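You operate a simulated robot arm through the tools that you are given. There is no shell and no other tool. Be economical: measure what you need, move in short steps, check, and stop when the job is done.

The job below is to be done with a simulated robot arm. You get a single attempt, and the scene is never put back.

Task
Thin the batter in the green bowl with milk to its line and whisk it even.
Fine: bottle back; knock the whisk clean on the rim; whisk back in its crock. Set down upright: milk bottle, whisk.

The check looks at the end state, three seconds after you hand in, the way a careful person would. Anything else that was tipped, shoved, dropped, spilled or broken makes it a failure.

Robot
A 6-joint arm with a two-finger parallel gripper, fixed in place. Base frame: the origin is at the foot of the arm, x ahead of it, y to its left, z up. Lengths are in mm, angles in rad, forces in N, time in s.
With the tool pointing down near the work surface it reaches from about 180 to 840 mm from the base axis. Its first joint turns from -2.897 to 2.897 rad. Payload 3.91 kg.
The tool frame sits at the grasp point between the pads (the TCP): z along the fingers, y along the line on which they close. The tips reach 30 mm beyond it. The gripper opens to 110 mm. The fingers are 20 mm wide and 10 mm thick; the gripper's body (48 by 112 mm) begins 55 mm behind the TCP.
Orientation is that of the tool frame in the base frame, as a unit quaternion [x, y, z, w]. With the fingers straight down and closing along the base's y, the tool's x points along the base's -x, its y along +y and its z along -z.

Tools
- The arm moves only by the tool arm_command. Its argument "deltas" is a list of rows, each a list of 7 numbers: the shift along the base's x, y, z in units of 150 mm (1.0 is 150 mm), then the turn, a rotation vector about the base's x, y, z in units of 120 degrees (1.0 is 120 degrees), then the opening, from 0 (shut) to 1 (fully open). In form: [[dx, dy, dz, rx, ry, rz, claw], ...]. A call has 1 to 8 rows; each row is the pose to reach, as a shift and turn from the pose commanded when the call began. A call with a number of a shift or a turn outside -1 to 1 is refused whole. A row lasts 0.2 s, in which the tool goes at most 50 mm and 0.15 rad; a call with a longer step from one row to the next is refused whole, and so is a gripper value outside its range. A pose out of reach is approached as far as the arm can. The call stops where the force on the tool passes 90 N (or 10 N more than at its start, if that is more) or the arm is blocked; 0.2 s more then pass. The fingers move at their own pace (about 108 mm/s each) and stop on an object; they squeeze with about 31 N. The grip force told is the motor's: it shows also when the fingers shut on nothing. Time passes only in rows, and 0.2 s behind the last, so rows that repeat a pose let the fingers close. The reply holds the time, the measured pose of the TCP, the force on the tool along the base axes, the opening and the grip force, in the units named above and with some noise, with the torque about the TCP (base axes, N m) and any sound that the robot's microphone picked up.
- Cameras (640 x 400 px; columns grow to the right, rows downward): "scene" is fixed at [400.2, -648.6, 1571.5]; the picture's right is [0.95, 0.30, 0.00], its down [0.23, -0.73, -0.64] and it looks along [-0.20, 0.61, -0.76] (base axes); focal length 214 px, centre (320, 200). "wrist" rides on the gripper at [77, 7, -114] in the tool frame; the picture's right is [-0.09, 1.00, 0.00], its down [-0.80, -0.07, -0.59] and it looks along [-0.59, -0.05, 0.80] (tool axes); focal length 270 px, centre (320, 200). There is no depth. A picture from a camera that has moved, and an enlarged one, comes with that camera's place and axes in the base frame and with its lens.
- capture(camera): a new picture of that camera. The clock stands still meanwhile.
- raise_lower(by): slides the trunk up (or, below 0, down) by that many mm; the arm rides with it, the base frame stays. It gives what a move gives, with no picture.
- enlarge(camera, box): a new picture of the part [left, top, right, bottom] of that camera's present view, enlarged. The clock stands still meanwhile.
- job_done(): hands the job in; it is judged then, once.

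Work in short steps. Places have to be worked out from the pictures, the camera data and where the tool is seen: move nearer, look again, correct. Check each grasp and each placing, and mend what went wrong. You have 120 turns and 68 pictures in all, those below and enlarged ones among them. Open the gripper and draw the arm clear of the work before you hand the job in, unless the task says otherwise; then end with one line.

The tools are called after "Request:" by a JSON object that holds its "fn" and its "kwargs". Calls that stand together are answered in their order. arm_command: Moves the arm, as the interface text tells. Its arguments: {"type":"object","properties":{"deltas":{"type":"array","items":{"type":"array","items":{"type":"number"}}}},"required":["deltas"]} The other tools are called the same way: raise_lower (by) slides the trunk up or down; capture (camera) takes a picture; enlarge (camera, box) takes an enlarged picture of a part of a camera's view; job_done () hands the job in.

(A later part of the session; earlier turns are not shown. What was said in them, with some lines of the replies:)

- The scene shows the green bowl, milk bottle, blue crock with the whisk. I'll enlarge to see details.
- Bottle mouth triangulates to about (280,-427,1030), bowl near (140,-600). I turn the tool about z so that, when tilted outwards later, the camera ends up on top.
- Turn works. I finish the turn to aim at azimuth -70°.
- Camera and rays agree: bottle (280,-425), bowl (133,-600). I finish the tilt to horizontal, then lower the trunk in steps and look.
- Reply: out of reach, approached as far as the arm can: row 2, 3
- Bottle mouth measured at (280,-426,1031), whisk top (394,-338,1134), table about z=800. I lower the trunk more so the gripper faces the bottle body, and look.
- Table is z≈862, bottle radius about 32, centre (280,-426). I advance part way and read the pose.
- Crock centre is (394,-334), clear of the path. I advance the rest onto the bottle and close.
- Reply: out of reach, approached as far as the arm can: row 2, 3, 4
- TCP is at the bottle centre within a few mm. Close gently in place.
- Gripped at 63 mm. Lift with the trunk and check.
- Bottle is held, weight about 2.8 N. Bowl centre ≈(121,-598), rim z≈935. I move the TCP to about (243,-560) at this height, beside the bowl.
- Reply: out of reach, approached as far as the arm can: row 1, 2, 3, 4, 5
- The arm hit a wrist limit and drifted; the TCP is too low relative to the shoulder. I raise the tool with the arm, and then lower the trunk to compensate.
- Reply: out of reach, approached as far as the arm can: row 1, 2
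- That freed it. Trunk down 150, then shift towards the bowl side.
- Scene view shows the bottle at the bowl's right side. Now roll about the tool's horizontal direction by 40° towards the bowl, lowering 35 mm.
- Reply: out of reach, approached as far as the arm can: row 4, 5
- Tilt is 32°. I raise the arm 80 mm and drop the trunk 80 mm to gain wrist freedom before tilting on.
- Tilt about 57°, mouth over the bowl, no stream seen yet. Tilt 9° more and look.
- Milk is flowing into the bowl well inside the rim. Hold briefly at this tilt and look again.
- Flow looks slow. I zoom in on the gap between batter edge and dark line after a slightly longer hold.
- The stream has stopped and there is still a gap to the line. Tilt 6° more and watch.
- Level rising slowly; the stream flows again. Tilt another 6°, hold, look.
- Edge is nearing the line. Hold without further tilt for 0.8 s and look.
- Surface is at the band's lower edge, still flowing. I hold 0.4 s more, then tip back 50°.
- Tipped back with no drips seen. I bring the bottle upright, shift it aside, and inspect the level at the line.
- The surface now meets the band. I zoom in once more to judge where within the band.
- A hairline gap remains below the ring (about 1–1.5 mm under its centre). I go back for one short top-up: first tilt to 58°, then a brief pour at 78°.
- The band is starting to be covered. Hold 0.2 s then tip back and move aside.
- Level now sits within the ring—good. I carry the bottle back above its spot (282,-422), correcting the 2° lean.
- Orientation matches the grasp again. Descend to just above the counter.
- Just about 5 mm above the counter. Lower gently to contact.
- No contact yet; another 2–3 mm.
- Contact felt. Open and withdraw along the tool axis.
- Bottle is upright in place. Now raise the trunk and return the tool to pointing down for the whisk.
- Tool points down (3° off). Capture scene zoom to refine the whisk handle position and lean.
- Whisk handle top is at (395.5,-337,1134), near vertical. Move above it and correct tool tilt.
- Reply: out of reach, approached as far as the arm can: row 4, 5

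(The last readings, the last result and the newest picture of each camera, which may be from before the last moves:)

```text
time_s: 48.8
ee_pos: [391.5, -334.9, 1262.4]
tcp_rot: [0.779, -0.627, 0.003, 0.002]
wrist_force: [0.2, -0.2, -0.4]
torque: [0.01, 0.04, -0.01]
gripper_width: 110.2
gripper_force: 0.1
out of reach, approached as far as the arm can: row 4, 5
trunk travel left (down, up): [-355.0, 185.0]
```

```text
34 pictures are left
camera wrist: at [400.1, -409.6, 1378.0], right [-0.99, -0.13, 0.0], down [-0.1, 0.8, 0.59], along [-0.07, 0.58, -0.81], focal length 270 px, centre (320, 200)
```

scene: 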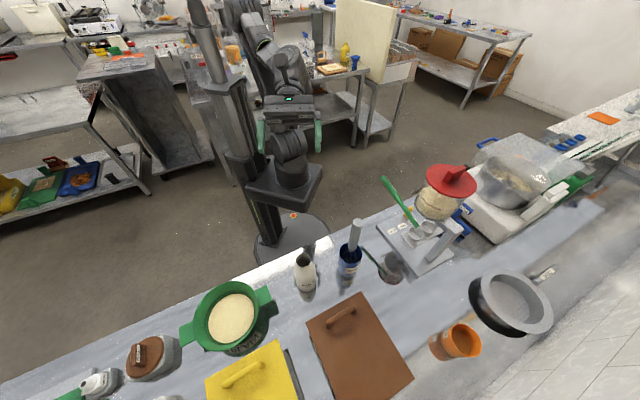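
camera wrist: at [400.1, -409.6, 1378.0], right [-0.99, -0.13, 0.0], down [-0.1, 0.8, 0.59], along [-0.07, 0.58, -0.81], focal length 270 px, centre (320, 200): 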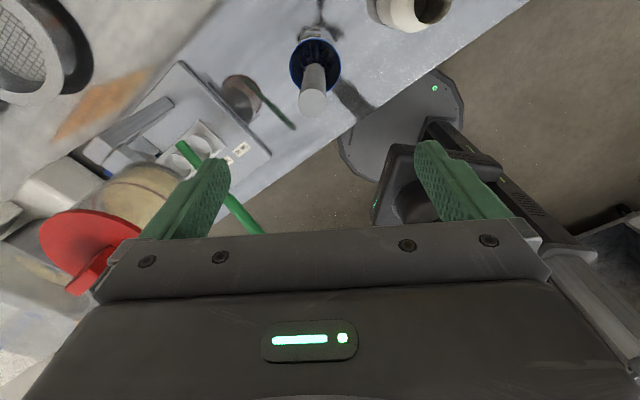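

Handle top seen at about (398,-341). Adjust and descend over the handle.

Request:
{"fn": "arm_command", "kwargs": {"deltas": [[0.02, -0.015, -0.2, 0, 0, 0, 1], [0.035, -0.03, -0.4, 0, 0, 0, 1], [0.035, -0.03, -0.6, 0, 0, 0, 1], [0.035, -0.03, -0.6, 0, 0, 0, 1]]}}

Request:
{"fn": "capture", "kwargs": {"camera": "wrist"}}

```text
time_s: 49.8
ee_pos: [395.1, -338.4, 1171.2]
tcp_rot: [0.779, -0.628, 0.001, 0.003]
wrist_force: [-0.3, -0.1, 0.2]
torque: [0.03, 0.01, 0.0]
gripper_width: 110.0
gripper_force: 0.1
trunk travel left (down, up): [-355.0, 185.0]
```

```text
33 pictures are left
camera wrist: at [404.9, -414.1, 1286.6], right [-0.99, -0.13, 0.0], down [-0.1, 0.8, 0.59], along [-0.08, 0.58, -0.81], focal length 270 px, centre (320, 200)
```

wrist: 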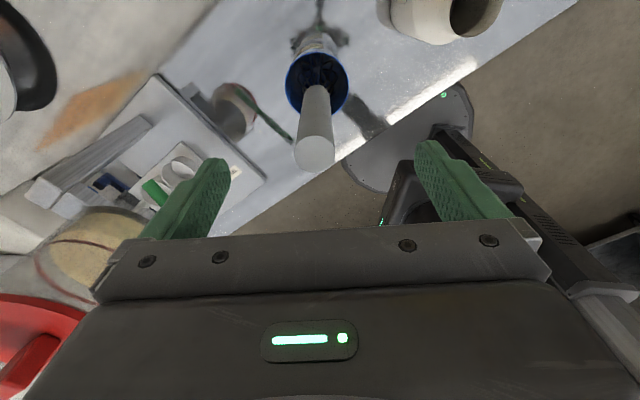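

Aligned within 3 mm. Descend to z≈1093 and close gradually.

Request:
{"fn": "arm_command", "kwargs": {"deltas": [[0.01, -0.01, -0.2, 0, 0, 0, 1], [0.018, -0.014, -0.4, 0, 0, 0, 1], [0.018, -0.014, -0.52, 0, 0, 0, 1], [0.018, -0.014, -0.52, 0, 0, 0, 0.6], [0.018, -0.014, -0.52, 0, 0, 0, 0.3], [0.018, -0.014, -0.52, 0, 0, 0, 0.1], [0.018, -0.014, -0.52, 0, 0, 0, 0.05], [0.018, -0.014, -0.52, 0, 0, 0, 0.05]]}}

Request:
{"fn": "capture", "kwargs": {"camera": "wrist"}}

```text
time_s: 51.6
ee_pos: [397.7, -340.7, 1092.6]
tcp_rot: [0.779, -0.627, 0.001, 0.003]
wrist_force: [-0.6, 0.9, 0.3]
torque: [-0.03, 0.19, 0.02]
gripper_width: 24.3
gripper_force: 31.7
trunk travel left (down, up): [-355.0, 185.0]
```

```text
32 pictures are left
camera wrist: at [408.1, -415.6, 1208.8], right [-0.99, -0.13, 0.0], down [-0.1, 0.8, 0.59], along [-0.08, 0.58, -0.81], focal length 270 px, centre (320, 200)
```

wrist: 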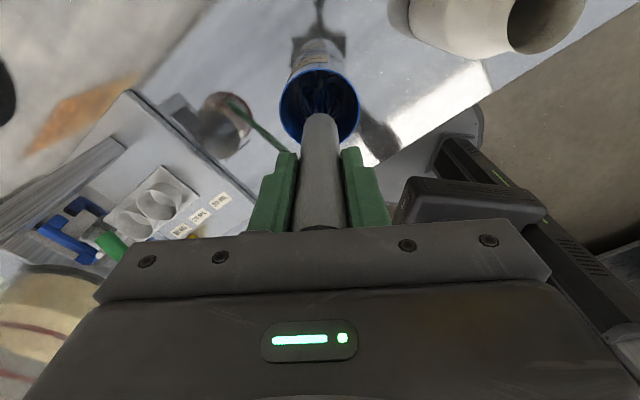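

Whisk gripped at 24 mm; grip pose noted (397.7,-340.7,1092.6). Lift 180 mm with the trunk.

Request:
{"fn": "raise_lower", "kwargs": {"by": 180}}

Request:
{"fn": "enlarge", "kwargs": {"camera": "scene", "box": [200, 100, 440, 300]}}

Request:
{"fn": "capture", "kwargs": {"camera": "wrist"}}

```text
time_s: 53.6
ee_pos: [399.2, -339.5, 1272.3]
tcp_rot: [0.779, -0.627, 0.001, 0.002]
wrist_force: [0.0, -1.1, -1.3]
torque: [0.01, 0.02, 0.04]
gripper_width: 23.6
gripper_force: 30.9
trunk travel left (down, up): [-535.0, 5.0]
```

```text
2.00 times, centred on (320, 200) of scene
camera zoom: at [400.2, -648.6, 1571.5], right [0.95, 0.3, 0.0], down [0.23, -0.73, -0.64], along [-0.2, 0.61, -0.76], focal length 429 px, centre (320, 200)
```

zoom: 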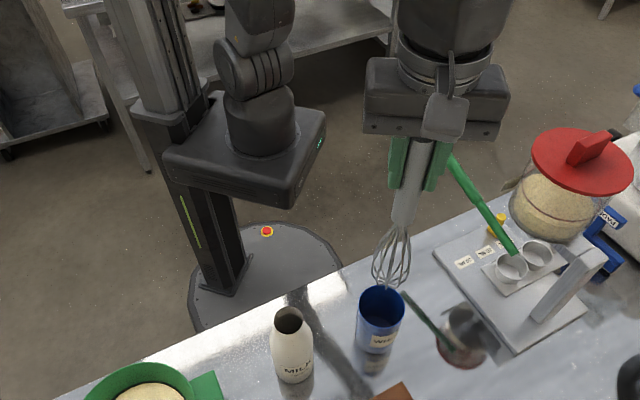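

```text
30 pictures are left
camera wrist: at [408.2, -415.7, 1388.7], right [-0.99, -0.13, 0.0], down [-0.1, 0.8, 0.59], along [-0.08, 0.59, -0.81], focal length 270 px, centre (320, 200)
```

wrist: 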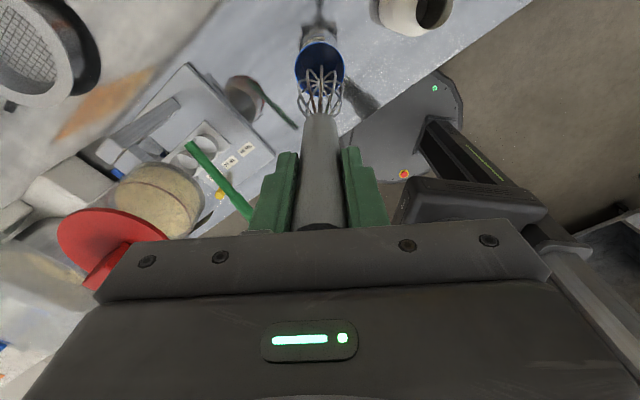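

Whisk hangs free with its tip ≈1035. I detour on the robot's side around the bottle towards the bowl.

Request:
{"fn": "arm_command", "kwargs": {"deltas": [[-0.26, 0.09, 0, 0, 0, 0, 0.05], [-0.53, 0.18, 0, 0, 0, 0, 0.05], [-0.8, 0.27, 0, 0, 0, 0, 0.05]]}}

Request:
{"fn": "arm_command", "kwargs": {"deltas": [[-0.2, -0.2, 0, 0, 0, 0, 0.05], [-0.4, -0.4, 0, 0, 0, 0, 0.05], [-0.6, -0.6, 0, 0, 0, 0, 0.05], [-0.8, -0.8, 0, 0, 0, 0, 0.05], [-1.0, -1.0, 0, 0, 0, 0, 0.05]]}}

Request:
{"fn": "arm_command", "kwargs": {"deltas": [[-0.02, -0.3, 0, 0, 0, 0, 0.05], [-0.04, -0.6, 0, 0, 0, 0, 0.05], [-0.06, -0.9, 0, 0, 0, 0, 0.05], [-0.067, -0.99, 0, 0, 0, 0, 0.05], [-0.067, -0.99, 0, 0, 0, 0, 0.05]]}}

Request:
{"fn": "enlarge", "kwargs": {"camera": "scene", "box": [160, 180, 320, 360]}}

Request:
{"fn": "capture", "kwargs": {"camera": "wrist"}}

```text
time_s: 54.4
ee_pos: [277.8, -298.7, 1272.3]
tcp_rot: [0.779, -0.628, 0.003, 0.003]
wrist_force: [-0.1, 0.2, -0.2]
torque: [-0.01, -0.02, 0.02]
gripper_width: 23.7
gripper_force: 30.8
trunk travel left (down, up): [-535.0, 5.0]
```

```text
time_s: 55.6
ee_pos: [145.1, -443.8, 1272.1]
tcp_rot: [0.776, -0.63, 0.0, 0.004]
wrist_force: [-0.2, 0.8, -1.2]
torque: [0.01, 0.02, 0.0]
gripper_width: 23.4
gripper_force: 31.2
out of reach, approached as far as the arm can: row 5
trunk travel left (down, up): [-535.0, 5.0]
```

```text
time_s: 56.8
ee_pos: [175.3, -578.0, 1272.2]
tcp_rot: [0.768, -0.641, 0.0, 0.006]
wrist_force: [0.3, 0.1, -0.2]
torque: [0.03, 0.02, -0.01]
gripper_width: 23.5
gripper_force: 31.2
out of reach, approached as far as the arm can: row 1, 2, 3, 4, 5
trunk travel left (down, up): [-535.0, 5.0]
```

```text
2.22 times, centred on (240, 270) of scene
camera zoom: at [400.2, -648.6, 1571.5], right [0.95, 0.3, 0.0], down [0.23, -0.73, -0.64], along [-0.2, 0.61, -0.76], focal length 477 px, centre (498, 44)
```

zoom: 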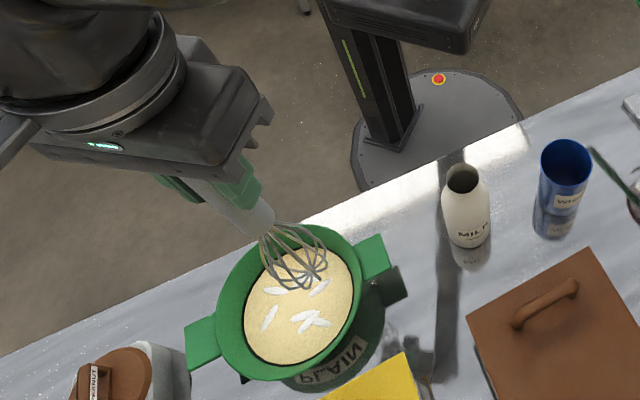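

```text
28 pictures are left
camera wrist: at [184.0, -653.3, 1387.6], right [-1.0, -0.09, 0.01], down [-0.07, 0.81, 0.59], along [-0.06, 0.58, -0.81], focal length 270 px, centre (320, 200)
```

wrist: 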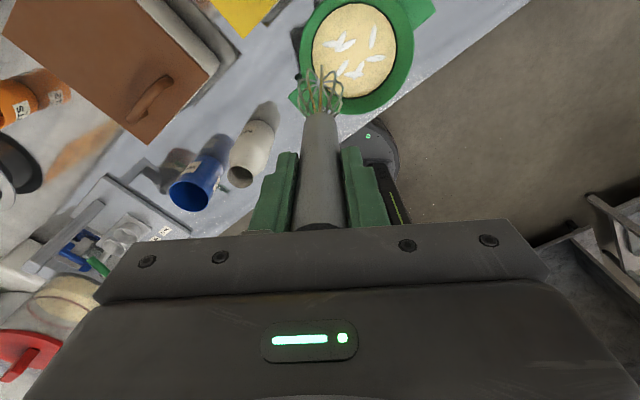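

A wrist-roll limit was reached. I turn the tool -36° about z to regain slack, then move over the bowl centre (120,-599).

Request:
{"fn": "arm_command", "kwargs": {"deltas": [[0, 0, 0, 0, 0, -0.07, 0.05], [0, 0, 0, 0, 0, -0.14, 0.05], [0, 0, 0, 0, 0, -0.21, 0.05], [0, 0, 0, 0, 0, -0.28, 0.05], [-0.18, -0.07, 0, 0, 0, -0.3, 0.05], [-0.36, -0.14, 0, 0, 0, -0.3, 0.05], [-0.36, -0.14, 0, 0, 0, -0.3, 0.05]]}}

Request:
{"fn": "enlarge", "kwargs": {"camera": "scene", "box": [160, 220, 320, 360]}}

```text
time_s: 58.4
ee_pos: [122.4, -600.2, 1271.1]
tcp_rot: [-0.547, 0.837, 0.0, -0.003]
wrist_force: [0.4, 0.7, 0.7]
torque: [-0.01, -0.01, 0.01]
gripper_width: 23.7
gripper_force: 31.2
trunk travel left (down, up): [-535.0, 5.0]
```

```text
2.86 times, centred on (240, 290) of scene
camera zoom: at [400.2, -648.6, 1571.5], right [0.95, 0.3, 0.0], down [0.23, -0.73, -0.64], along [-0.2, 0.61, -0.76], focal length 613 px, centre (549, -57)
```

zoom: 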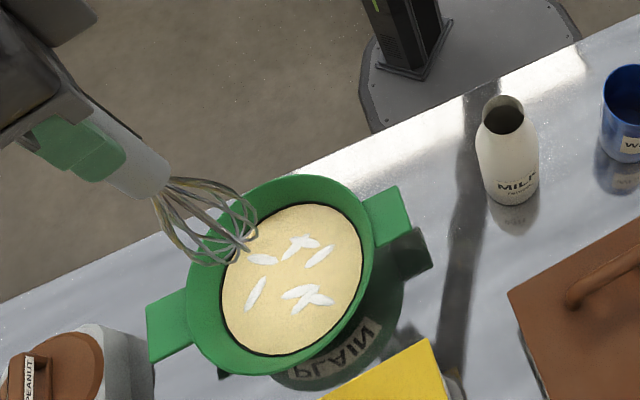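

Whisk centred over the bowl, tip at z≈1036. Lower the trunk 115 mm and check alignment.

Request:
{"fn": "raise_lower", "kwargs": {"by": -115}}

Request:
{"fn": "enlarge", "kwargs": {"camera": "scene", "box": [180, 250, 290, 360]}}

```text
time_s: 59.8
ee_pos: [123.2, -599.6, 1156.4]
tcp_rot: [-0.547, 0.837, 0.0, -0.003]
wrist_force: [0.1, -0.6, -0.5]
torque: [0.03, 0.02, 0.02]
gripper_width: 23.5
gripper_force: 30.9
trunk travel left (down, up): [-420.0, 120.0]
```

```text
3.64 times, centred on (235, 305) of scene
camera zoom: at [400.2, -648.6, 1571.5], right [0.95, 0.3, 0.0], down [0.23, -0.73, -0.64], along [-0.2, 0.61, -0.76], focal length 780 px, centre (629, -182)
```

zoom: 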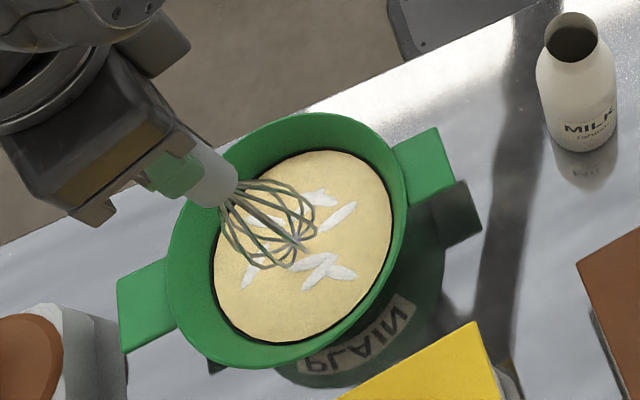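

Centred just above the batter. Lower 35 mm with the arm, watching force.

Request:
{"fn": "arm_command", "kwargs": {"deltas": [[0, 0, -0.08, 0, 0, 0, 0.05], [0, 0, -0.16, 0, 0, 0, 0.05], [0, 0, -0.23, 0, 0, 0, 0.05], [0, 0, -0.23, 0, 0, 0, 0.05]]}}

Request:
{"fn": "enlarge", "kwargs": {"camera": "scene", "box": [180, 250, 290, 360]}}

```text
time_s: 60.8
ee_pos: [121.6, -600.3, 1122.6]
tcp_rot: [-0.546, 0.838, -0.001, -0.003]
wrist_force: [-1.1, -0.3, -0.4]
torque: [0.03, 0.01, 0.0]
gripper_width: 23.5
gripper_force: 31.1
trunk travel left (down, up): [-420.0, 120.0]
```

```text
3.64 times, centred on (235, 305) of scene
camera zoom: at [400.2, -648.6, 1571.5], right [0.95, 0.3, 0.0], down [0.23, -0.73, -0.64], along [-0.2, 0.61, -0.76], focal length 780 px, centre (629, -182)
```

zoom: 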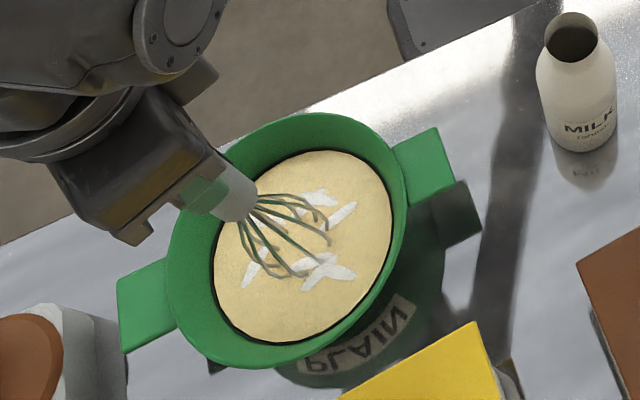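

Submerged without contact. Start circular stirring with 22 mm radius.

Request:
{"fn": "arm_command", "kwargs": {"deltas": [[0.147, 0, 0, 0, 0, 0, 0.05]]}}

Request:
{"fn": "arm_command", "kwargs": {"deltas": [[-0.043, 0.104, 0, 0, 0, 0, 0.05], [-0.147, 0.147, 0, 0, 0, 0, 0.05], [-0.251, 0.104, 0, 0, 0, 0, 0.05], [-0.294, 0, 0, 0, 0, 0, 0.05], [-0.251, -0.104, 0, 0, 0, 0, 0.05], [-0.147, -0.147, 0, 0, 0, 0, 0.05], [-0.043, -0.104, 0, 0, 0, 0, 0.05], [0, 0, 0, 0, 0, 0, 0.05]]}}

Request:
{"fn": "arm_command", "kwargs": {"deltas": [[-0.043, 0.104, 0, 0, 0, 0, 0.05], [-0.147, 0.147, 0, 0, 0, 0, 0.05], [-0.251, 0.104, 0, 0, 0, 0, 0.05], [-0.294, 0, 0, 0, 0, 0, 0.05], [-0.251, -0.104, 0, 0, 0, 0, 0.05], [-0.147, -0.147, 0, 0, 0, 0, 0.05], [-0.043, -0.104, 0, 0, 0, 0, 0.05], [0, 0, 0, 0, 0, 0, 0.05]]}}

Request:
{"fn": "enlarge", "kwargs": {"camera": "scene", "box": [180, 250, 290, 360]}}

```text
time_s: 61.2
ee_pos: [143.8, -599.7, 1122.6]
tcp_rot: [-0.546, 0.838, -0.001, -0.003]
wrist_force: [-0.5, -0.3, -1.3]
torque: [0.02, 0.0, 0.01]
gripper_width: 23.4
gripper_force: 31.1
trunk travel left (down, up): [-420.0, 120.0]
```

```text
time_s: 63.0
ee_pos: [145.6, -599.7, 1122.1]
tcp_rot: [-0.547, 0.837, 0.0, -0.004]
wrist_force: [0.3, 0.2, -1.1]
torque: [0.0, -0.04, 0.01]
gripper_width: 23.5
gripper_force: 30.7
trunk travel left (down, up): [-420.0, 120.0]
```

```text
time_s: 64.8
ee_pos: [143.0, -599.4, 1123.1]
tcp_rot: [-0.547, 0.837, -0.001, -0.003]
wrist_force: [0.2, 0.6, -1.0]
torque: [0.0, -0.03, 0.01]
gripper_width: 23.6
gripper_force: 31.0
trunk travel left (down, up): [-420.0, 120.0]
```

```text
3.64 times, centred on (235, 305) of scene
camera zoom: at [400.2, -648.6, 1571.5], right [0.95, 0.3, 0.0], down [0.23, -0.73, -0.64], along [-0.2, 0.61, -0.76], focal length 780 px, centre (629, -182)
```

zoom: 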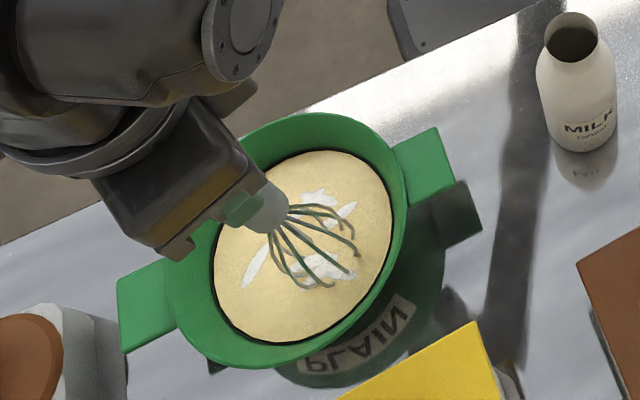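

No contact forces; streaks fade slightly. Several more circles.

Request:
{"fn": "arm_command", "kwargs": {"deltas": [[-0.043, 0.104, 0, 0, 0, 0, 0.05], [-0.147, 0.147, 0, 0, 0, 0, 0.05], [-0.251, 0.104, 0, 0, 0, 0, 0.05], [-0.294, 0, 0, 0, 0, 0, 0.05], [-0.251, -0.104, 0, 0, 0, 0, 0.05], [-0.147, -0.147, 0, 0, 0, 0, 0.05], [-0.043, -0.104, 0, 0, 0, 0, 0.05], [0, 0, 0, 0, 0, 0, 0.05]]}}

Request:
{"fn": "arm_command", "kwargs": {"deltas": [[-0.043, 0.104, 0, 0, 0, 0, 0.05], [-0.147, 0.147, 0, 0, 0, 0, 0.05], [-0.251, 0.104, 0, 0, 0, 0, 0.05], [-0.294, 0, 0, 0, 0, 0, 0.05], [-0.251, -0.104, 0, 0, 0, 0, 0.05], [-0.147, -0.147, 0, 0, 0, 0, 0.05], [-0.043, -0.104, 0, 0, 0, 0, 0.05], [0, 0, 0, 0, 0, 0, 0.05]]}}

Request:
{"fn": "arm_command", "kwargs": {"deltas": [[-0.043, 0.104, 0, 0, 0, 0, 0.05], [-0.147, 0.147, 0, 0, 0, 0, 0.05], [-0.251, 0.104, 0, 0, 0, 0, 0.05], [-0.294, 0, 0, 0, 0, 0, 0.05], [-0.251, -0.104, 0, 0, 0, 0, 0.05], [-0.147, -0.147, 0, 0, 0, 0, 0.05], [-0.043, -0.104, 0, 0, 0, 0, 0.05], [0, 0, 0, 0, 0, 0, 0.05]]}}

Request:
{"fn": "arm_command", "kwargs": {"deltas": [[-0.043, 0.104, 0, 0, 0, 0, 0.05], [-0.147, 0.147, 0, 0, 0, 0, 0.05], [-0.251, 0.104, 0, 0, 0, 0, 0.05], [-0.294, 0, 0, 0, 0, 0, 0.05], [-0.251, -0.104, 0, 0, 0, 0, 0.05], [-0.147, -0.147, 0, 0, 0, 0, 0.05], [-0.043, -0.104, 0, 0, 0, 0, 0.05], [0, 0, 0, 0, 0, 0, 0.05]]}}

Request:
{"fn": "enlarge", "kwargs": {"camera": "scene", "box": [180, 250, 290, 360]}}

```text
time_s: 66.6
ee_pos: [145.7, -600.5, 1123.0]
tcp_rot: [-0.547, 0.837, -0.001, -0.003]
wrist_force: [0.9, 0.3, -0.4]
torque: [0.03, -0.02, 0.0]
gripper_width: 23.5
gripper_force: 30.9
trunk travel left (down, up): [-420.0, 120.0]
```

```text
time_s: 68.4
ee_pos: [144.9, -600.5, 1122.0]
tcp_rot: [-0.547, 0.837, -0.001, -0.004]
wrist_force: [0.5, 0.9, -0.9]
torque: [-0.01, 0.04, 0.02]
gripper_width: 23.6
gripper_force: 31.0
trunk travel left (down, up): [-420.0, 120.0]
```

```text
time_s: 70.2
ee_pos: [145.5, -600.1, 1121.4]
tcp_rot: [-0.547, 0.837, -0.002, -0.003]
wrist_force: [-0.1, -0.5, -0.3]
torque: [0.0, -0.01, -0.02]
gripper_width: 23.5
gripper_force: 30.9
trunk travel left (down, up): [-420.0, 120.0]
```

```text
time_s: 72.0
ee_pos: [144.2, -599.7, 1123.0]
tcp_rot: [-0.546, 0.838, -0.001, -0.003]
wrist_force: [0.0, 0.7, -1.4]
torque: [0.0, 0.01, -0.01]
gripper_width: 23.5
gripper_force: 31.2
trunk travel left (down, up): [-420.0, 120.0]
```

```text
3.64 times, centred on (235, 305) of scene
camera zoom: at [400.2, -648.6, 1571.5], right [0.95, 0.3, 0.0], down [0.23, -0.73, -0.64], along [-0.2, 0.61, -0.76], focal length 780 px, centre (629, -182)
```

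zoom: 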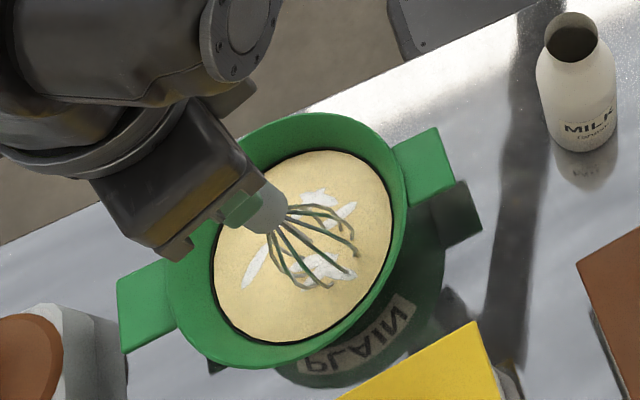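

Only slow fading. I stir faster and wider (28 mm radius, 6 points per turn) and compare.

Request:
{"fn": "arm_command", "kwargs": {"deltas": [[0.04, 0, -0.02, 0, 0, 0, 0.05], [-0.0535, 0.162, -0.02, 0, 0, 0, 0.05], [-0.2405, 0.162, -0.02, 0, 0, 0, 0.05], [-0.334, 0, -0.02, 0, 0, 0, 0.05], [-0.2405, -0.162, -0.02, 0, 0, 0, 0.05], [-0.0535, -0.162, -0.02, 0, 0, 0, 0.05], [0.04, 0, -0.02, 0, 0, 0, 0.05]]}}

Request:
{"fn": "arm_command", "kwargs": {"deltas": [[-0.0935, 0.162, 0, 0, 0, 0, 0.05], [-0.2805, 0.162, 0, 0, 0, 0, 0.05], [-0.374, 0, 0, 0, 0, 0, 0.05], [-0.2805, -0.162, 0, 0, 0, 0, 0.05], [-0.0935, -0.162, 0, 0, 0, 0, 0.05], [0, 0, 0, 0, 0, 0, 0.05]]}}

Request:
{"fn": "arm_command", "kwargs": {"deltas": [[-0.0935, 0.162, 0, 0, 0, 0, 0.05], [-0.2805, 0.162, 0, 0, 0, 0, 0.05], [-0.374, 0, 0, 0, 0, 0, 0.05], [-0.2805, -0.162, 0, 0, 0, 0, 0.05], [-0.0935, -0.162, 0, 0, 0, 0, 0.05], [0, 0, 0, 0, 0, 0, 0.05]]}}

Request:
{"fn": "arm_command", "kwargs": {"deltas": [[-0.0935, 0.162, 0, 0, 0, 0, 0.05], [-0.2805, 0.162, 0, 0, 0, 0, 0.05], [-0.374, 0, 0, 0, 0, 0, 0.05], [-0.2805, -0.162, 0, 0, 0, 0, 0.05], [-0.0935, -0.162, 0, 0, 0, 0, 0.05], [0, 0, 0, 0, 0, 0, 0.05]]}}

Request:
{"fn": "enlarge", "kwargs": {"camera": "scene", "box": [180, 250, 290, 360]}}

```text
time_s: 73.6
ee_pos: [150.7, -599.3, 1118.4]
tcp_rot: [-0.547, 0.837, -0.001, -0.002]
wrist_force: [0.2, -0.6, -0.3]
torque: [-0.02, -0.02, 0.02]
gripper_width: 23.4
gripper_force: 30.8
trunk travel left (down, up): [-420.0, 120.0]
```

```text
time_s: 75.0
ee_pos: [152.3, -598.8, 1119.5]
tcp_rot: [-0.547, 0.837, 0.0, -0.003]
wrist_force: [0.2, 0.2, -0.8]
torque: [-0.03, -0.01, -0.01]
gripper_width: 23.6
gripper_force: 31.5
trunk travel left (down, up): [-420.0, 120.0]
```

```text
time_s: 76.4
ee_pos: [150.6, -598.1, 1119.4]
tcp_rot: [-0.547, 0.837, -0.001, -0.003]
wrist_force: [-0.6, 0.0, -0.6]
torque: [0.0, 0.02, 0.03]
gripper_width: 23.5
gripper_force: 30.8
trunk travel left (down, up): [-420.0, 120.0]
```

```text
time_s: 77.8
ee_pos: [151.0, -598.4, 1119.8]
tcp_rot: [-0.547, 0.837, -0.001, -0.004]
wrist_force: [0.1, -0.4, -0.7]
torque: [-0.01, 0.01, -0.02]
gripper_width: 23.5
gripper_force: 30.6
trunk travel left (down, up): [-420.0, 120.0]
```

```text
3.64 times, centred on (235, 305) of scene
camera zoom: at [400.2, -648.6, 1571.5], right [0.95, 0.3, 0.0], down [0.23, -0.73, -0.64], along [-0.2, 0.61, -0.76], focal length 780 px, centre (629, -182)
```

zoom: 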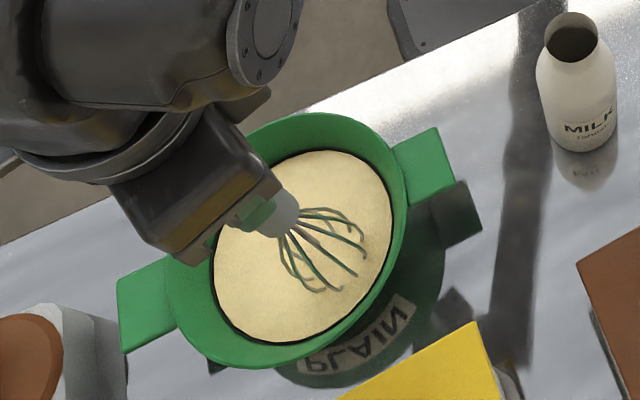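

Batter looks even now. One more circle, return to centre, and lift the whisk just above the surface inside the rim.

Request:
{"fn": "arm_command", "kwargs": {"deltas": [[-0.0935, 0.162, 0, 0, 0, 0, 0.05], [-0.2805, 0.162, 0, 0, 0, 0, 0.05], [-0.374, 0, 0, 0, 0, 0, 0.05], [-0.2805, -0.162, 0, 0, 0, 0, 0.05], [-0.0935, -0.162, 0, 0, 0, 0, 0.05], [0, 0, 0, 0, 0, 0, 0.05], [-0.187, 0, 0, 0, 0, 0, 0.05]]}}

Request:
{"fn": "arm_command", "kwargs": {"deltas": [[0, 0, 0.06, 0, 0, 0, 0.05], [0, 0, 0.12, 0, 0, 0, 0.05], [0, 0, 0.18, 0, 0, 0, 0.05], [0, 0, 0.24, 0, 0, 0, 0.05], [0, 0, 0.24, 0, 0, 0, 0.05]]}}

Request:
{"fn": "enlarge", "kwargs": {"camera": "scene", "box": [180, 250, 290, 360]}}

```text
time_s: 79.4
ee_pos: [122.2, -599.7, 1118.5]
tcp_rot: [-0.547, 0.837, 0.0, -0.002]
wrist_force: [0.0, 0.3, -0.5]
torque: [-0.01, 0.0, -0.03]
gripper_width: 23.5
gripper_force: 31.0
trunk travel left (down, up): [-420.0, 120.0]
```

```text
time_s: 80.6
ee_pos: [122.0, -599.7, 1155.7]
tcp_rot: [-0.547, 0.837, -0.001, -0.002]
wrist_force: [-1.2, -0.5, -1.5]
torque: [0.01, -0.04, -0.03]
gripper_width: 23.5
gripper_force: 31.0
trunk travel left (down, up): [-420.0, 120.0]
```

```text
3.64 times, centred on (235, 305) of scene
camera zoom: at [400.2, -648.6, 1571.5], right [0.95, 0.3, 0.0], down [0.23, -0.73, -0.64], along [-0.2, 0.61, -0.76], focal length 780 px, centre (629, -182)
```

zoom: 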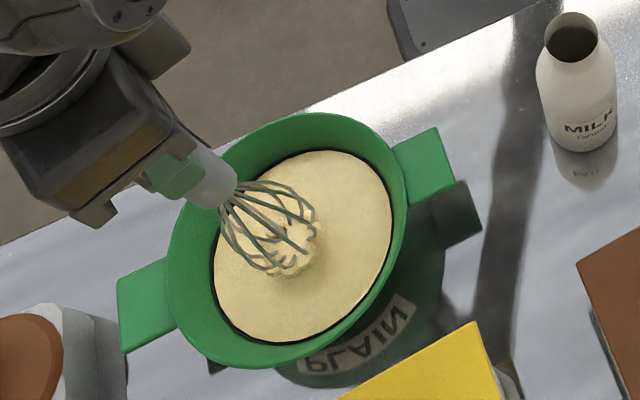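

Even batter, with a clump on the whisk tip. I move toward the +y rim in small steps and watch for contact.

Request:
{"fn": "arm_command", "kwargs": {"deltas": [[0, 0.12, 0, 0, 0, 0, 0.05], [0, 0.22, 0, 0, 0, 0, 0.05], [0, 0.26, 0, 0, 0, 0, 0.05], [0, 0.28, 0, 0, 0, 0, 0.05], [0, 0.3, 0, 0, 0, 0, 0.05]]}}

Request:
{"fn": "enlarge", "kwargs": {"camera": "scene", "box": [180, 250, 290, 360]}}

```text
time_s: 81.8
ee_pos: [122.7, -554.9, 1154.0]
tcp_rot: [-0.547, 0.837, 0.0, -0.002]
wrist_force: [0.1, 0.4, -0.6]
torque: [0.02, -0.03, -0.05]
gripper_width: 23.5
gripper_force: 30.8
trunk travel left (down, up): [-420.0, 120.0]
```

```text
3.64 times, centred on (235, 305) of scene
camera zoom: at [400.2, -648.6, 1571.5], right [0.95, 0.3, 0.0], down [0.23, -0.73, -0.64], along [-0.2, 0.61, -0.76], focal length 780 px, centre (629, -182)
```

zoom: 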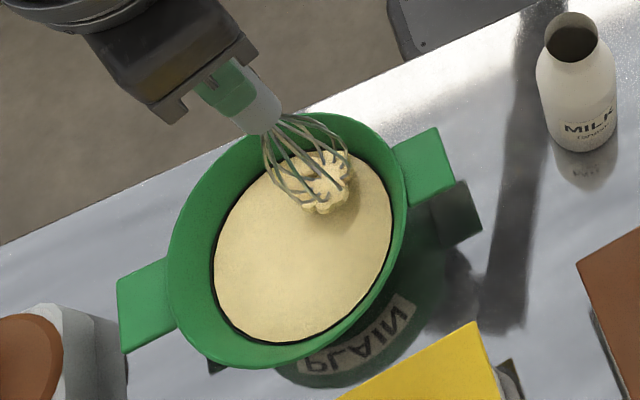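

No contact yet; continue in 3 mm rows.

Request:
{"fn": "arm_command", "kwargs": {"deltas": [[0, 0.02, 0, 0, 0, 0, 0.05], [0, 0.04, 0, 0, 0, 0, 0.05]]}}

Request:
{"fn": "arm_command", "kwargs": {"deltas": [[0, 0.02, 0, 0, 0, 0, 0.05]]}}

Request:
{"fn": "arm_command", "kwargs": {"deltas": [[0, 0.02, 0, 0, 0, 0, 0.05]]}}

```text
time_s: 82.4
ee_pos: [123.3, -548.7, 1154.6]
tcp_rot: [-0.547, 0.837, -0.001, -0.003]
wrist_force: [-0.6, -0.1, -1.2]
torque: [0.02, -0.04, -0.03]
gripper_width: 23.6
gripper_force: 30.7
trunk travel left (down, up): [-420.0, 120.0]
```

```text
time_s: 82.8
ee_pos: [122.3, -546.5, 1155.3]
tcp_rot: [-0.547, 0.837, -0.001, -0.004]
wrist_force: [0.8, 0.8, -0.5]
torque: [0.04, 0.01, 0.04]
gripper_width: 23.5
gripper_force: 31.2
trunk travel left (down, up): [-420.0, 120.0]
```

```text
time_s: 83.2
ee_pos: [122.7, -543.2, 1153.9]
tcp_rot: [-0.546, 0.838, -0.001, -0.003]
wrist_force: [-0.5, -0.4, -1.0]
torque: [0.0, 0.02, -0.02]
gripper_width: 23.5
gripper_force: 31.2
trunk travel left (down, up): [-420.0, 120.0]
```

Still free; keep stepping.

Request:
{"fn": "arm_command", "kwargs": {"deltas": [[0, 0.02, 0, 0, 0, 0, 0.05]]}}

Request:
{"fn": "arm_command", "kwargs": {"deltas": [[0, 0.02, 0, 0, 0, 0, 0.05]]}}

Request:
{"fn": "enlarge", "kwargs": {"camera": "scene", "box": [200, 245, 290, 320]}}

```text
time_s: 83.6
ee_pos: [123.0, -540.6, 1155.7]
tcp_rot: [-0.547, 0.837, -0.001, -0.002]
wrist_force: [-0.2, 0.1, -0.6]
torque: [0.0, -0.04, -0.01]
gripper_width: 23.5
gripper_force: 30.8
trunk travel left (down, up): [-420.0, 120.0]
```

```text
time_s: 84.0
ee_pos: [121.8, -536.7, 1154.2]
tcp_rot: [-0.547, 0.837, -0.001, -0.003]
wrist_force: [0.0, -2.1, 1.0]
torque: [-0.36, -0.01, 0.01]
gripper_width: 23.5
gripper_force: 31.2
trunk travel left (down, up): [-420.0, 120.0]
```

```text
5.33 times, centred on (245, 282) of scene
camera zoom: at [400.2, -648.6, 1571.5], right [0.95, 0.3, 0.0], down [0.23, -0.73, -0.64], along [-0.2, 0.61, -0.76], focal length 1144 px, centre (720, -240)
```

zoom: 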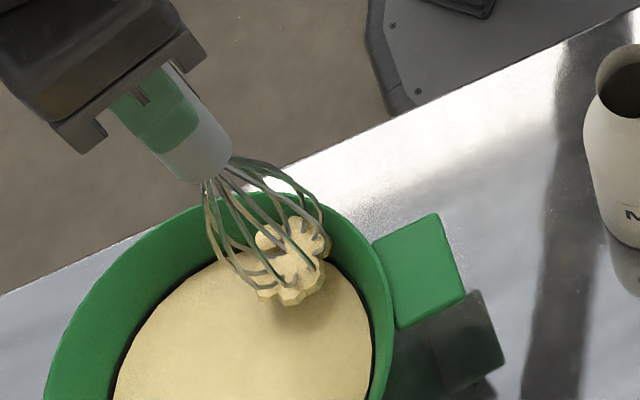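

Contact felt at y≈-537 (2 N). Now three quick taps: back 15 mm, forward to contact +1 mm.

Request:
{"fn": "arm_command", "kwargs": {"deltas": [[0, -0.1, 0, 0, 0, 0, 0.05], [0, 0.005, 0, 0, 0, 0, 0.05], [0, -0.1, 0, 0, 0, 0, 0.05], [0, 0.005, 0, 0, 0, 0, 0.05], [0, -0.1, 0, 0, 0, 0, 0.05], [0, 0.005, 0, 0, 0, 0, 0.05], [0, -0.1, 0, 0, 0, 0, 0.05]]}}

Request:
{"fn": "enlarge", "kwargs": {"camera": "scene", "box": [180, 250, 290, 360]}}

```text
time_s: 85.6
ee_pos: [122.8, -551.9, 1155.2]
tcp_rot: [-0.547, 0.837, -0.001, -0.002]
wrist_force: [-0.7, 0.9, -0.5]
torque: [0.0, -0.01, -0.03]
gripper_width: 23.5
gripper_force: 30.9
trunk travel left (down, up): [-420.0, 120.0]
```

```text
3.64 times, centred on (235, 305) of scene
camera zoom: at [400.2, -648.6, 1571.5], right [0.95, 0.3, 0.0], down [0.23, -0.73, -0.64], along [-0.2, 0.61, -0.76], focal length 780 px, centre (629, -182)
```

zoom: 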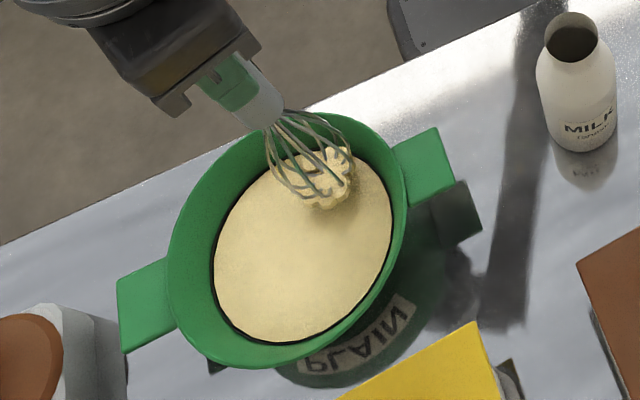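

Clump still on. Stronger tap: 25 mm run-up with 4 mm overshoot, ending in contact to read force.

Request:
{"fn": "arm_command", "kwargs": {"deltas": [[0, -0.08, 0, 0, 0, 0, 0.05], [0, 0.128, 0, 0, 0, 0, 0.05]]}}

Request:
{"fn": "enlarge", "kwargs": {"camera": "scene", "box": [180, 250, 290, 360]}}

```text
time_s: 86.2
ee_pos: [123.5, -533.1, 1156.7]
tcp_rot: [-0.547, 0.837, -0.002, -0.004]
wrist_force: [-0.8, -2.3, 1.3]
torque: [-0.62, 0.0, 0.02]
gripper_width: 23.9
gripper_force: 31.1
trunk travel left (down, up): [-420.0, 120.0]
```

```text
3.64 times, centred on (235, 305) of scene
camera zoom: at [400.2, -648.6, 1571.5], right [0.95, 0.3, 0.0], down [0.23, -0.73, -0.64], along [-0.2, 0.61, -0.76], focal length 780 px, centre (629, -182)
```

zoom: 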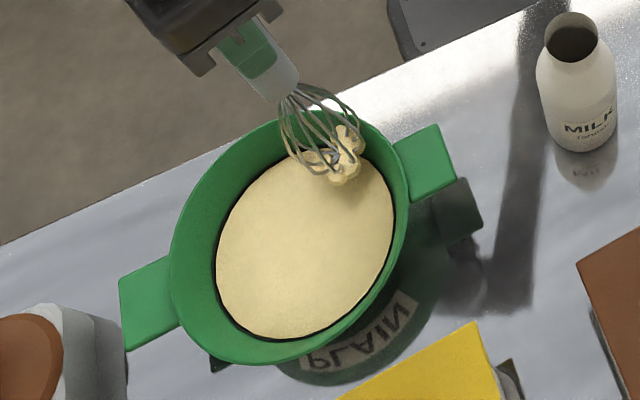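

Part of the clump came off; the bowl crept ~2 mm. I tap the opposite rim now, which also pushes it back.

Request:
{"fn": "arm_command", "kwargs": {"deltas": [[0, -0.15, 0, 0, 0, 0, 0.05], [0, -0.4, 0, 0, 0, 0, 0.05], [0, -0.6, 0, 0, 0, 0, 0.05], [0, -0.69, 0, 0, 0, 0, 0.05], [0, -0.69, 0, 0, 0, 0, 0.05], [0, -0.86, 0, 0, 0, 0, 0.05]]}}

Request:
{"fn": "enlarge", "kwargs": {"camera": "scene", "box": [180, 250, 290, 360]}}

```text
time_s: 87.6
ee_pos: [122.9, -661.8, 1154.8]
tcp_rot: [-0.547, 0.837, 0.0, -0.002]
wrist_force: [1.1, 4.3, 1.3]
torque: [1.09, -0.01, 0.02]
gripper_width: 23.9
gripper_force: 30.7
trunk travel left (down, up): [-420.0, 120.0]
```

```text
3.64 times, centred on (235, 305) of scene
camera zoom: at [400.2, -648.6, 1571.5], right [0.95, 0.3, 0.0], down [0.23, -0.73, -0.64], along [-0.2, 0.61, -0.76], focal length 780 px, centre (629, -182)
```

zoom: 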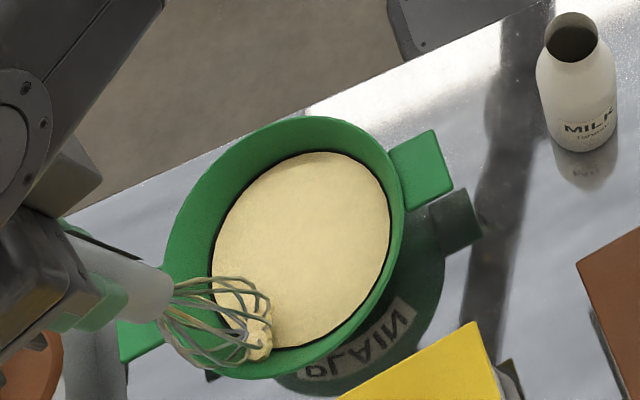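

The clump shrinks with each knock. Next tap on the +y rim, modest overshoot to recentre the bowl.

Request:
{"fn": "arm_command", "kwargs": {"deltas": [[0, 0.15, 0, 0, 0, 0, 0.05], [0, 0.4, 0, 0, 0, 0, 0.05], [0, 0.6, 0, 0, 0, 0, 0.05], [0, 0.66, 0, 0, 0, 0, 0.05], [0, 0.66, 0, 0, 0, 0, 0.05], [0, 0.846, 0, 0, 0, 0, 0.05]]}}

Request:
{"fn": "arm_command", "kwargs": {"deltas": [[0, -0.2, 0, 0, 0, 0, 0.05], [0, -0.2, 0, 0, 0, 0, 0.05]]}}

Request:
{"fn": "enlarge", "kwargs": {"camera": "scene", "box": [180, 250, 290, 360]}}

```text
time_s: 89.0
ee_pos: [121.7, -534.2, 1155.0]
tcp_rot: [-0.547, 0.837, -0.002, -0.002]
wrist_force: [0.4, -3.3, 2.0]
torque: [-0.63, 0.0, 0.02]
gripper_width: 23.6
gripper_force: 30.7
trunk travel left (down, up): [-420.0, 120.0]
```

```text
time_s: 89.6
ee_pos: [122.2, -564.6, 1155.5]
tcp_rot: [-0.547, 0.837, -0.002, -0.003]
wrist_force: [0.2, 0.3, -0.7]
torque: [0.0, 0.0, -0.03]
gripper_width: 23.6
gripper_force: 30.9
trunk travel left (down, up): [-420.0, 120.0]
```

```text
3.64 times, centred on (235, 305) of scene
camera zoom: at [400.2, -648.6, 1571.5], right [0.95, 0.3, 0.0], down [0.23, -0.73, -0.64], along [-0.2, 0.61, -0.76], focal length 780 px, centre (629, -182)
```

zoom: 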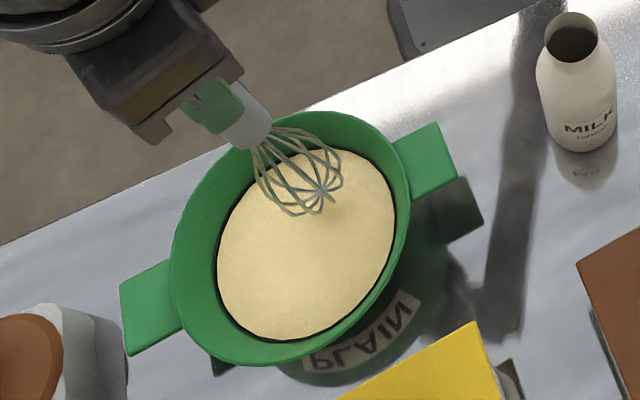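

Whisk is clean and the bowl is within ~2 mm of its place. Raise and go back by the same detour.

Request:
{"fn": "raise_lower", "kwargs": {"by": 118}}

Request:
{"fn": "arm_command", "kwargs": {"deltas": [[0.02, 0.25, 0, 0, 0, 0, 0.05], [0.04, 0.5, 0, 0, 0, 0, 0.05], [0.06, 0.77, 0, 0, 0, 0, 0.05], [0.26, 0.95, 0, 0, 0, 0, 0.05], [0.48, 0.99, 0, 0, 0, 0, 0.05]]}}

Request:
{"fn": "arm_command", "kwargs": {"deltas": [[0.2, 0.2, 0, 0, 0, 0, 0.05], [0.4, 0.4, 0, 0, 0, 0, 0.05], [0.6, 0.55, 0, 0, 0, 0, 0.05], [0.8, 0.75, 0, 0, 0, 0, 0.05]]}}

```text
time_s: 91.1
ee_pos: [123.5, -566.0, 1272.3]
tcp_rot: [-0.547, 0.837, 0.0, -0.002]
wrist_force: [-0.8, 0.4, -0.9]
torque: [0.0, 0.03, -0.03]
gripper_width: 23.5
gripper_force: 31.2
trunk travel left (down, up): [-538.0, 2.0]
```

```text
time_s: 92.3
ee_pos: [195.3, -417.7, 1274.2]
tcp_rot: [-0.546, 0.838, 0.0, -0.002]
wrist_force: [0.5, -0.4, -0.3]
torque: [0.01, 0.01, -0.01]
gripper_width: 23.8
gripper_force: 30.5
trunk travel left (down, up): [-538.0, 2.0]
```

```text
time_s: 93.3
ee_pos: [313.7, -302.9, 1273.7]
tcp_rot: [-0.546, 0.838, -0.002, -0.004]
wrist_force: [-0.2, -0.3, -0.3]
torque: [0.03, -0.02, 0.03]
gripper_width: 23.5
gripper_force: 31.3
trunk travel left (down, up): [-538.0, 2.0]
```

Move above the crock and check tip alignment with both cameras.

Request:
{"fn": "arm_command", "kwargs": {"deltas": [[0.28, -0.12, 0, 0, 0, 0, 0.05], [0.55, -0.235, 0, 0, 0, 0, 0.05], [0.55, -0.235, 0, 0, 0, 0, 0.05]]}}

Request:
{"fn": "enlarge", "kwargs": {"camera": "scene", "box": [310, 180, 400, 290]}}

Request:
{"fn": "capture", "kwargs": {"camera": "wrist"}}

```text
time_s: 94.1
ee_pos: [396.8, -337.9, 1274.1]
tcp_rot: [-0.548, 0.837, 0.0, -0.002]
wrist_force: [-0.3, 0.6, -0.4]
torque: [0.03, -0.01, 0.0]
gripper_width: 23.6
gripper_force: 30.6
trunk travel left (down, up): [-538.0, 2.0]
```

```text
3.64 times, centred on (355, 235) of scene
camera zoom: at [400.2, -648.6, 1571.5], right [0.95, 0.3, 0.0], down [0.23, -0.73, -0.64], along [-0.2, 0.61, -0.76], focal length 780 px, centre (193, 73)
```

zoom: 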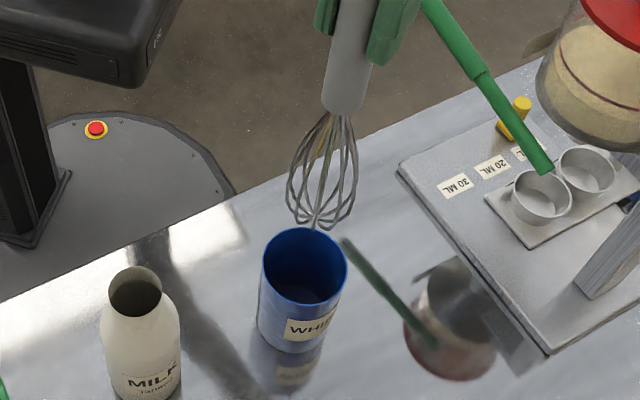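

```text
13 pictures are left
camera wrist: at [359.5, -404.8, 1390.1], right [-0.88, 0.48, 0.0], down [0.39, 0.71, 0.59], along [0.28, 0.52, -0.81], focal length 270 px, centre (320, 200)
```

wrist: 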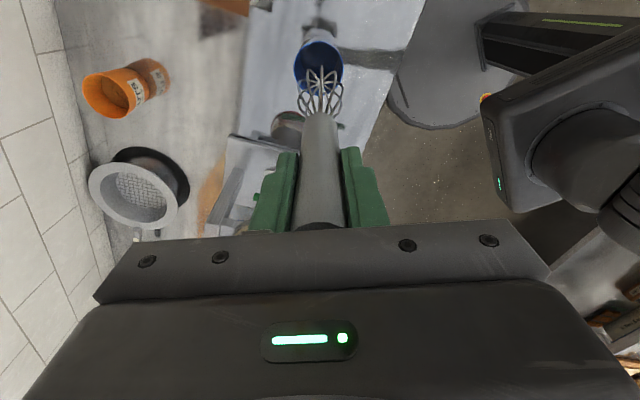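

Tip and crock rim centre agree at about (396.5,-340). Lower 75 mm and check entry.

Request:
{"fn": "raise_lower", "kwargs": {"by": -75}}

Request:
{"fn": "enlarge", "kwargs": {"camera": "scene", "box": [310, 180, 400, 290]}}

Request:
{"fn": "capture", "kwargs": {"camera": "wrist"}}

```text
time_s: 95.2
ee_pos: [397.3, -338.6, 1199.2]
tcp_rot: [-0.547, 0.837, 0.0, -0.003]
wrist_force: [0.1, -1.0, -0.7]
torque: [0.02, 0.03, 0.0]
gripper_width: 23.7
gripper_force: 30.9
trunk travel left (down, up): [-463.0, 77.0]
```

```text
3.64 times, centred on (355, 235) of scene
camera zoom: at [400.2, -648.6, 1571.5], right [0.95, 0.3, 0.0], down [0.23, -0.73, -0.64], along [-0.2, 0.61, -0.76], focal length 780 px, centre (193, 73)
```

zoom: 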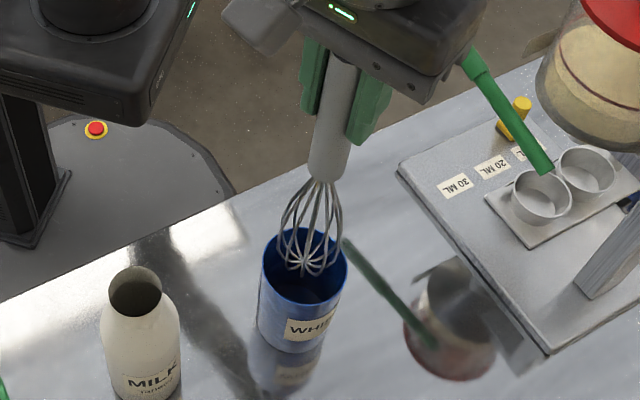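

```text
11 pictures are left
camera wrist: at [359.6, -405.1, 1314.9], right [-0.88, 0.48, 0.0], down [0.39, 0.71, 0.59], along [0.28, 0.52, -0.81], focal length 270 px, centre (320, 200)
```

wrist: 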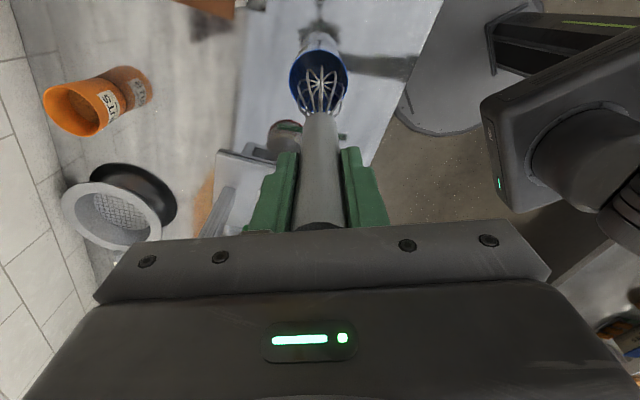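

Whisk enters centred. Lower another 95 mm, then gently the rest.

Request:
{"fn": "raise_lower", "kwargs": {"by": -95}}

Request:
{"fn": "arm_command", "kwargs": {"deltas": [[0, 0, -0.02, 0, 0, 0, 0.05], [0, 0, -0.04, 0, 0, 0, 0.05], [0, 0, -0.06, 0, 0, 0, 0.05]]}}

```text
time_s: 96.5
ee_pos: [396.6, -338.2, 1104.2]
tcp_rot: [-0.547, 0.837, 0.0, -0.002]
wrist_force: [-0.3, -0.2, 0.3]
torque: [0.01, -0.01, 0.0]
gripper_width: 23.1
gripper_force: 30.8
trunk travel left (down, up): [-368.0, 172.0]
```

```text
time_s: 97.3
ee_pos: [397.9, -338.2, 1095.6]
tcp_rot: [-0.547, 0.837, 0.0, -0.003]
wrist_force: [-0.6, 0.8, -0.6]
torque: [-0.02, -0.01, -0.01]
gripper_width: 23.5
gripper_force: 30.7
trunk travel left (down, up): [-368.0, 172.0]
```

Still no contact; a few more millimetres.

Request:
{"fn": "arm_command", "kwargs": {"deltas": [[0, 0, -0.013, 0, 0, 0, 0.05], [0, 0, -0.02, 0, 0, 0, 0.05], [0, 0, -0.02, 0, 0, 0, 0.05]]}}

Request:
{"fn": "arm_command", "kwargs": {"deltas": [[0, 0, -0.013, 0, 0, 0, 0.05], [0, 0, -0.013, 0, 0, 0, 0.05]]}}

```text
time_s: 98.1
ee_pos: [397.0, -338.2, 1092.6]
tcp_rot: [-0.547, 0.837, -0.001, -0.003]
wrist_force: [1.6, 0.1, 8.1]
torque: [0.04, -0.13, -0.05]
gripper_width: 23.5
gripper_force: 30.8
trunk travel left (down, up): [-368.0, 172.0]
```

```text
time_s: 98.7
ee_pos: [395.7, -337.4, 1092.1]
tcp_rot: [-0.547, 0.837, -0.002, -0.003]
wrist_force: [1.0, -0.8, 24.5]
torque: [-0.08, -0.2, -0.01]
gripper_width: 23.7
gripper_force: 31.4
trunk travel left (down, up): [-368.0, 172.0]
```

Seated on the crock floor (24 N). Back off 2 mm, open slowly, then rise.

Request:
{"fn": "arm_command", "kwargs": {"deltas": [[0, 0, 0.014, 0, 0, 0, 0.05], [0, 0, 0.014, 0, 0, 0, 0.05], [0, 0, 0.014, 0, 0, 0, 0.3], [0, 0, 0.014, 0, 0, 0, 0.6], [0, 0, 0.014, 0, 0, 0, 0.9], [0, 0, 0.014, 0, 0, 0, 0.9]]}}

Request:
{"fn": "capture", "kwargs": {"camera": "wrist"}}

```text
time_s: 100.1
ee_pos: [396.5, -338.9, 1092.9]
tcp_rot: [-0.546, 0.837, 0.0, -0.002]
wrist_force: [-0.9, 0.0, -0.3]
torque: [-0.02, 0.03, 0.01]
gripper_width: 99.1
gripper_force: 0.1
trunk travel left (down, up): [-368.0, 172.0]
```

```text
10 pictures are left
camera wrist: at [359.5, -405.0, 1208.2], right [-0.88, 0.48, 0.0], down [0.39, 0.71, 0.59], along [0.28, 0.52, -0.81], focal length 270 px, centre (320, 200)
```

wrist: 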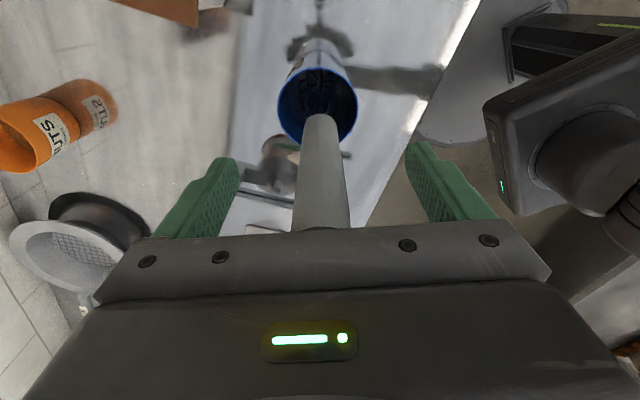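

Whisk stands upright, freed. Raise straight up with the trunk and withdraw toward the base.

Request:
{"fn": "raise_lower", "kwargs": {"by": 165}}

Request:
{"fn": "arm_command", "kwargs": {"deltas": [[-0.28, 0.1, 0, 0, 0, 0, 1], [-0.56, 0.2, 0, 0, 0, 0, 1], [-0.84, 0.3, 0, 0, 0, 0, 1]]}}

Request:
{"fn": "capture", "kwargs": {"camera": "scene"}}

Request:
{"fn": "enlarge", "kwargs": {"camera": "scene", "box": [160, 200, 420, 380]}}

Request:
{"fn": "enlarge", "kwargs": {"camera": "scene", "box": [180, 275, 276, 355]}}

```text
time_s: 102.0
ee_pos: [396.3, -339.3, 1258.5]
tcp_rot: [-0.547, 0.837, -0.001, -0.003]
wrist_force: [-0.1, 0.0, -0.7]
torque: [0.0, 0.0, 0.04]
gripper_width: 99.0
gripper_force: 0.0
trunk travel left (down, up): [-533.0, 7.0]
```

```text
time_s: 102.8
ee_pos: [269.5, -293.0, 1259.2]
tcp_rot: [-0.548, 0.836, -0.001, -0.002]
wrist_force: [-0.1, 0.4, 0.3]
torque: [0.01, -0.02, 0.03]
gripper_width: 109.8
gripper_force: 0.0
trunk travel left (down, up): [-533.0, 7.0]
```

```text
9 pictures are left
```

scene: 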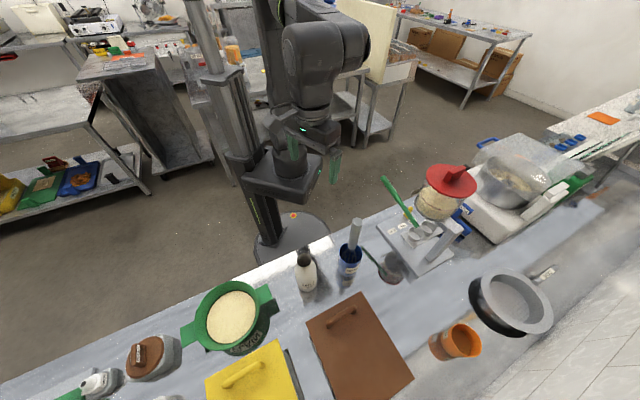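

```text
2.22 times, centred on (290, 290) of scene
camera zoom: at [400.2, -648.6, 1571.5], right [0.95, 0.3, 0.0], down [0.23, -0.73, -0.64], along [-0.2, 0.61, -0.76], focal length 477 px, centre (387, 0)
```

zoom: 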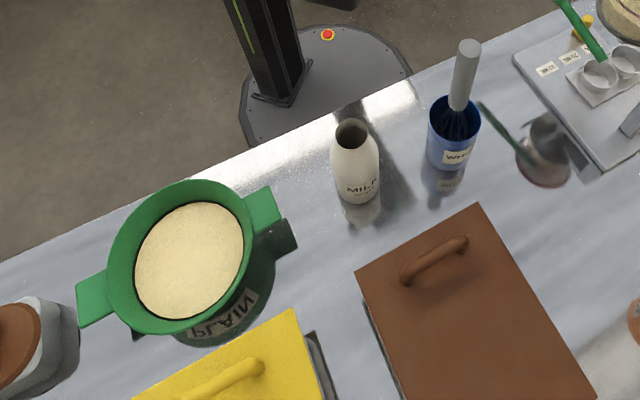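

```text
5.00 times, centred on (228, 315) of scene
camera zoom: at [400.2, -648.6, 1571.5], right [0.95, 0.3, 0.0], down [0.23, -0.73, -0.64], along [-0.2, 0.61, -0.76], focal length 1072 px, centre (780, -375)
```

zoom: 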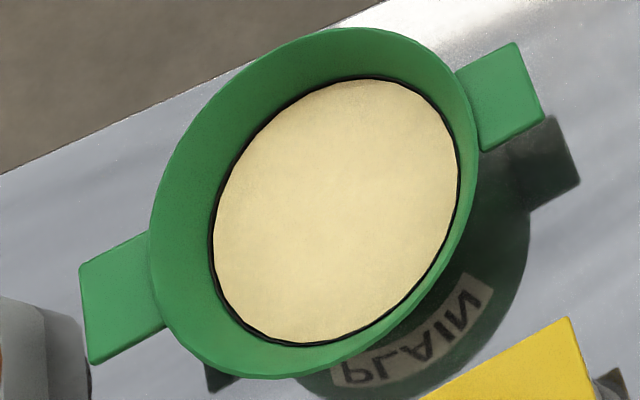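

Everything is back in place: the batter is even and at its line, the bottle is upright on its spot, the whisk stands clean in its crock, nothing is spilled, and the arm is clear. I hand the job in.

Request:
{"fn": "job_done", "kwargs": {}}

```text
The job is handed in.
```

The batter in the green bowl is thinned with milk to its line and whisked even. The milk bottle is back upright on its spot, and the whisk, knocked clean on the rim, is upright in its crock. The knocking left the bowl about 2 mm from where it started.
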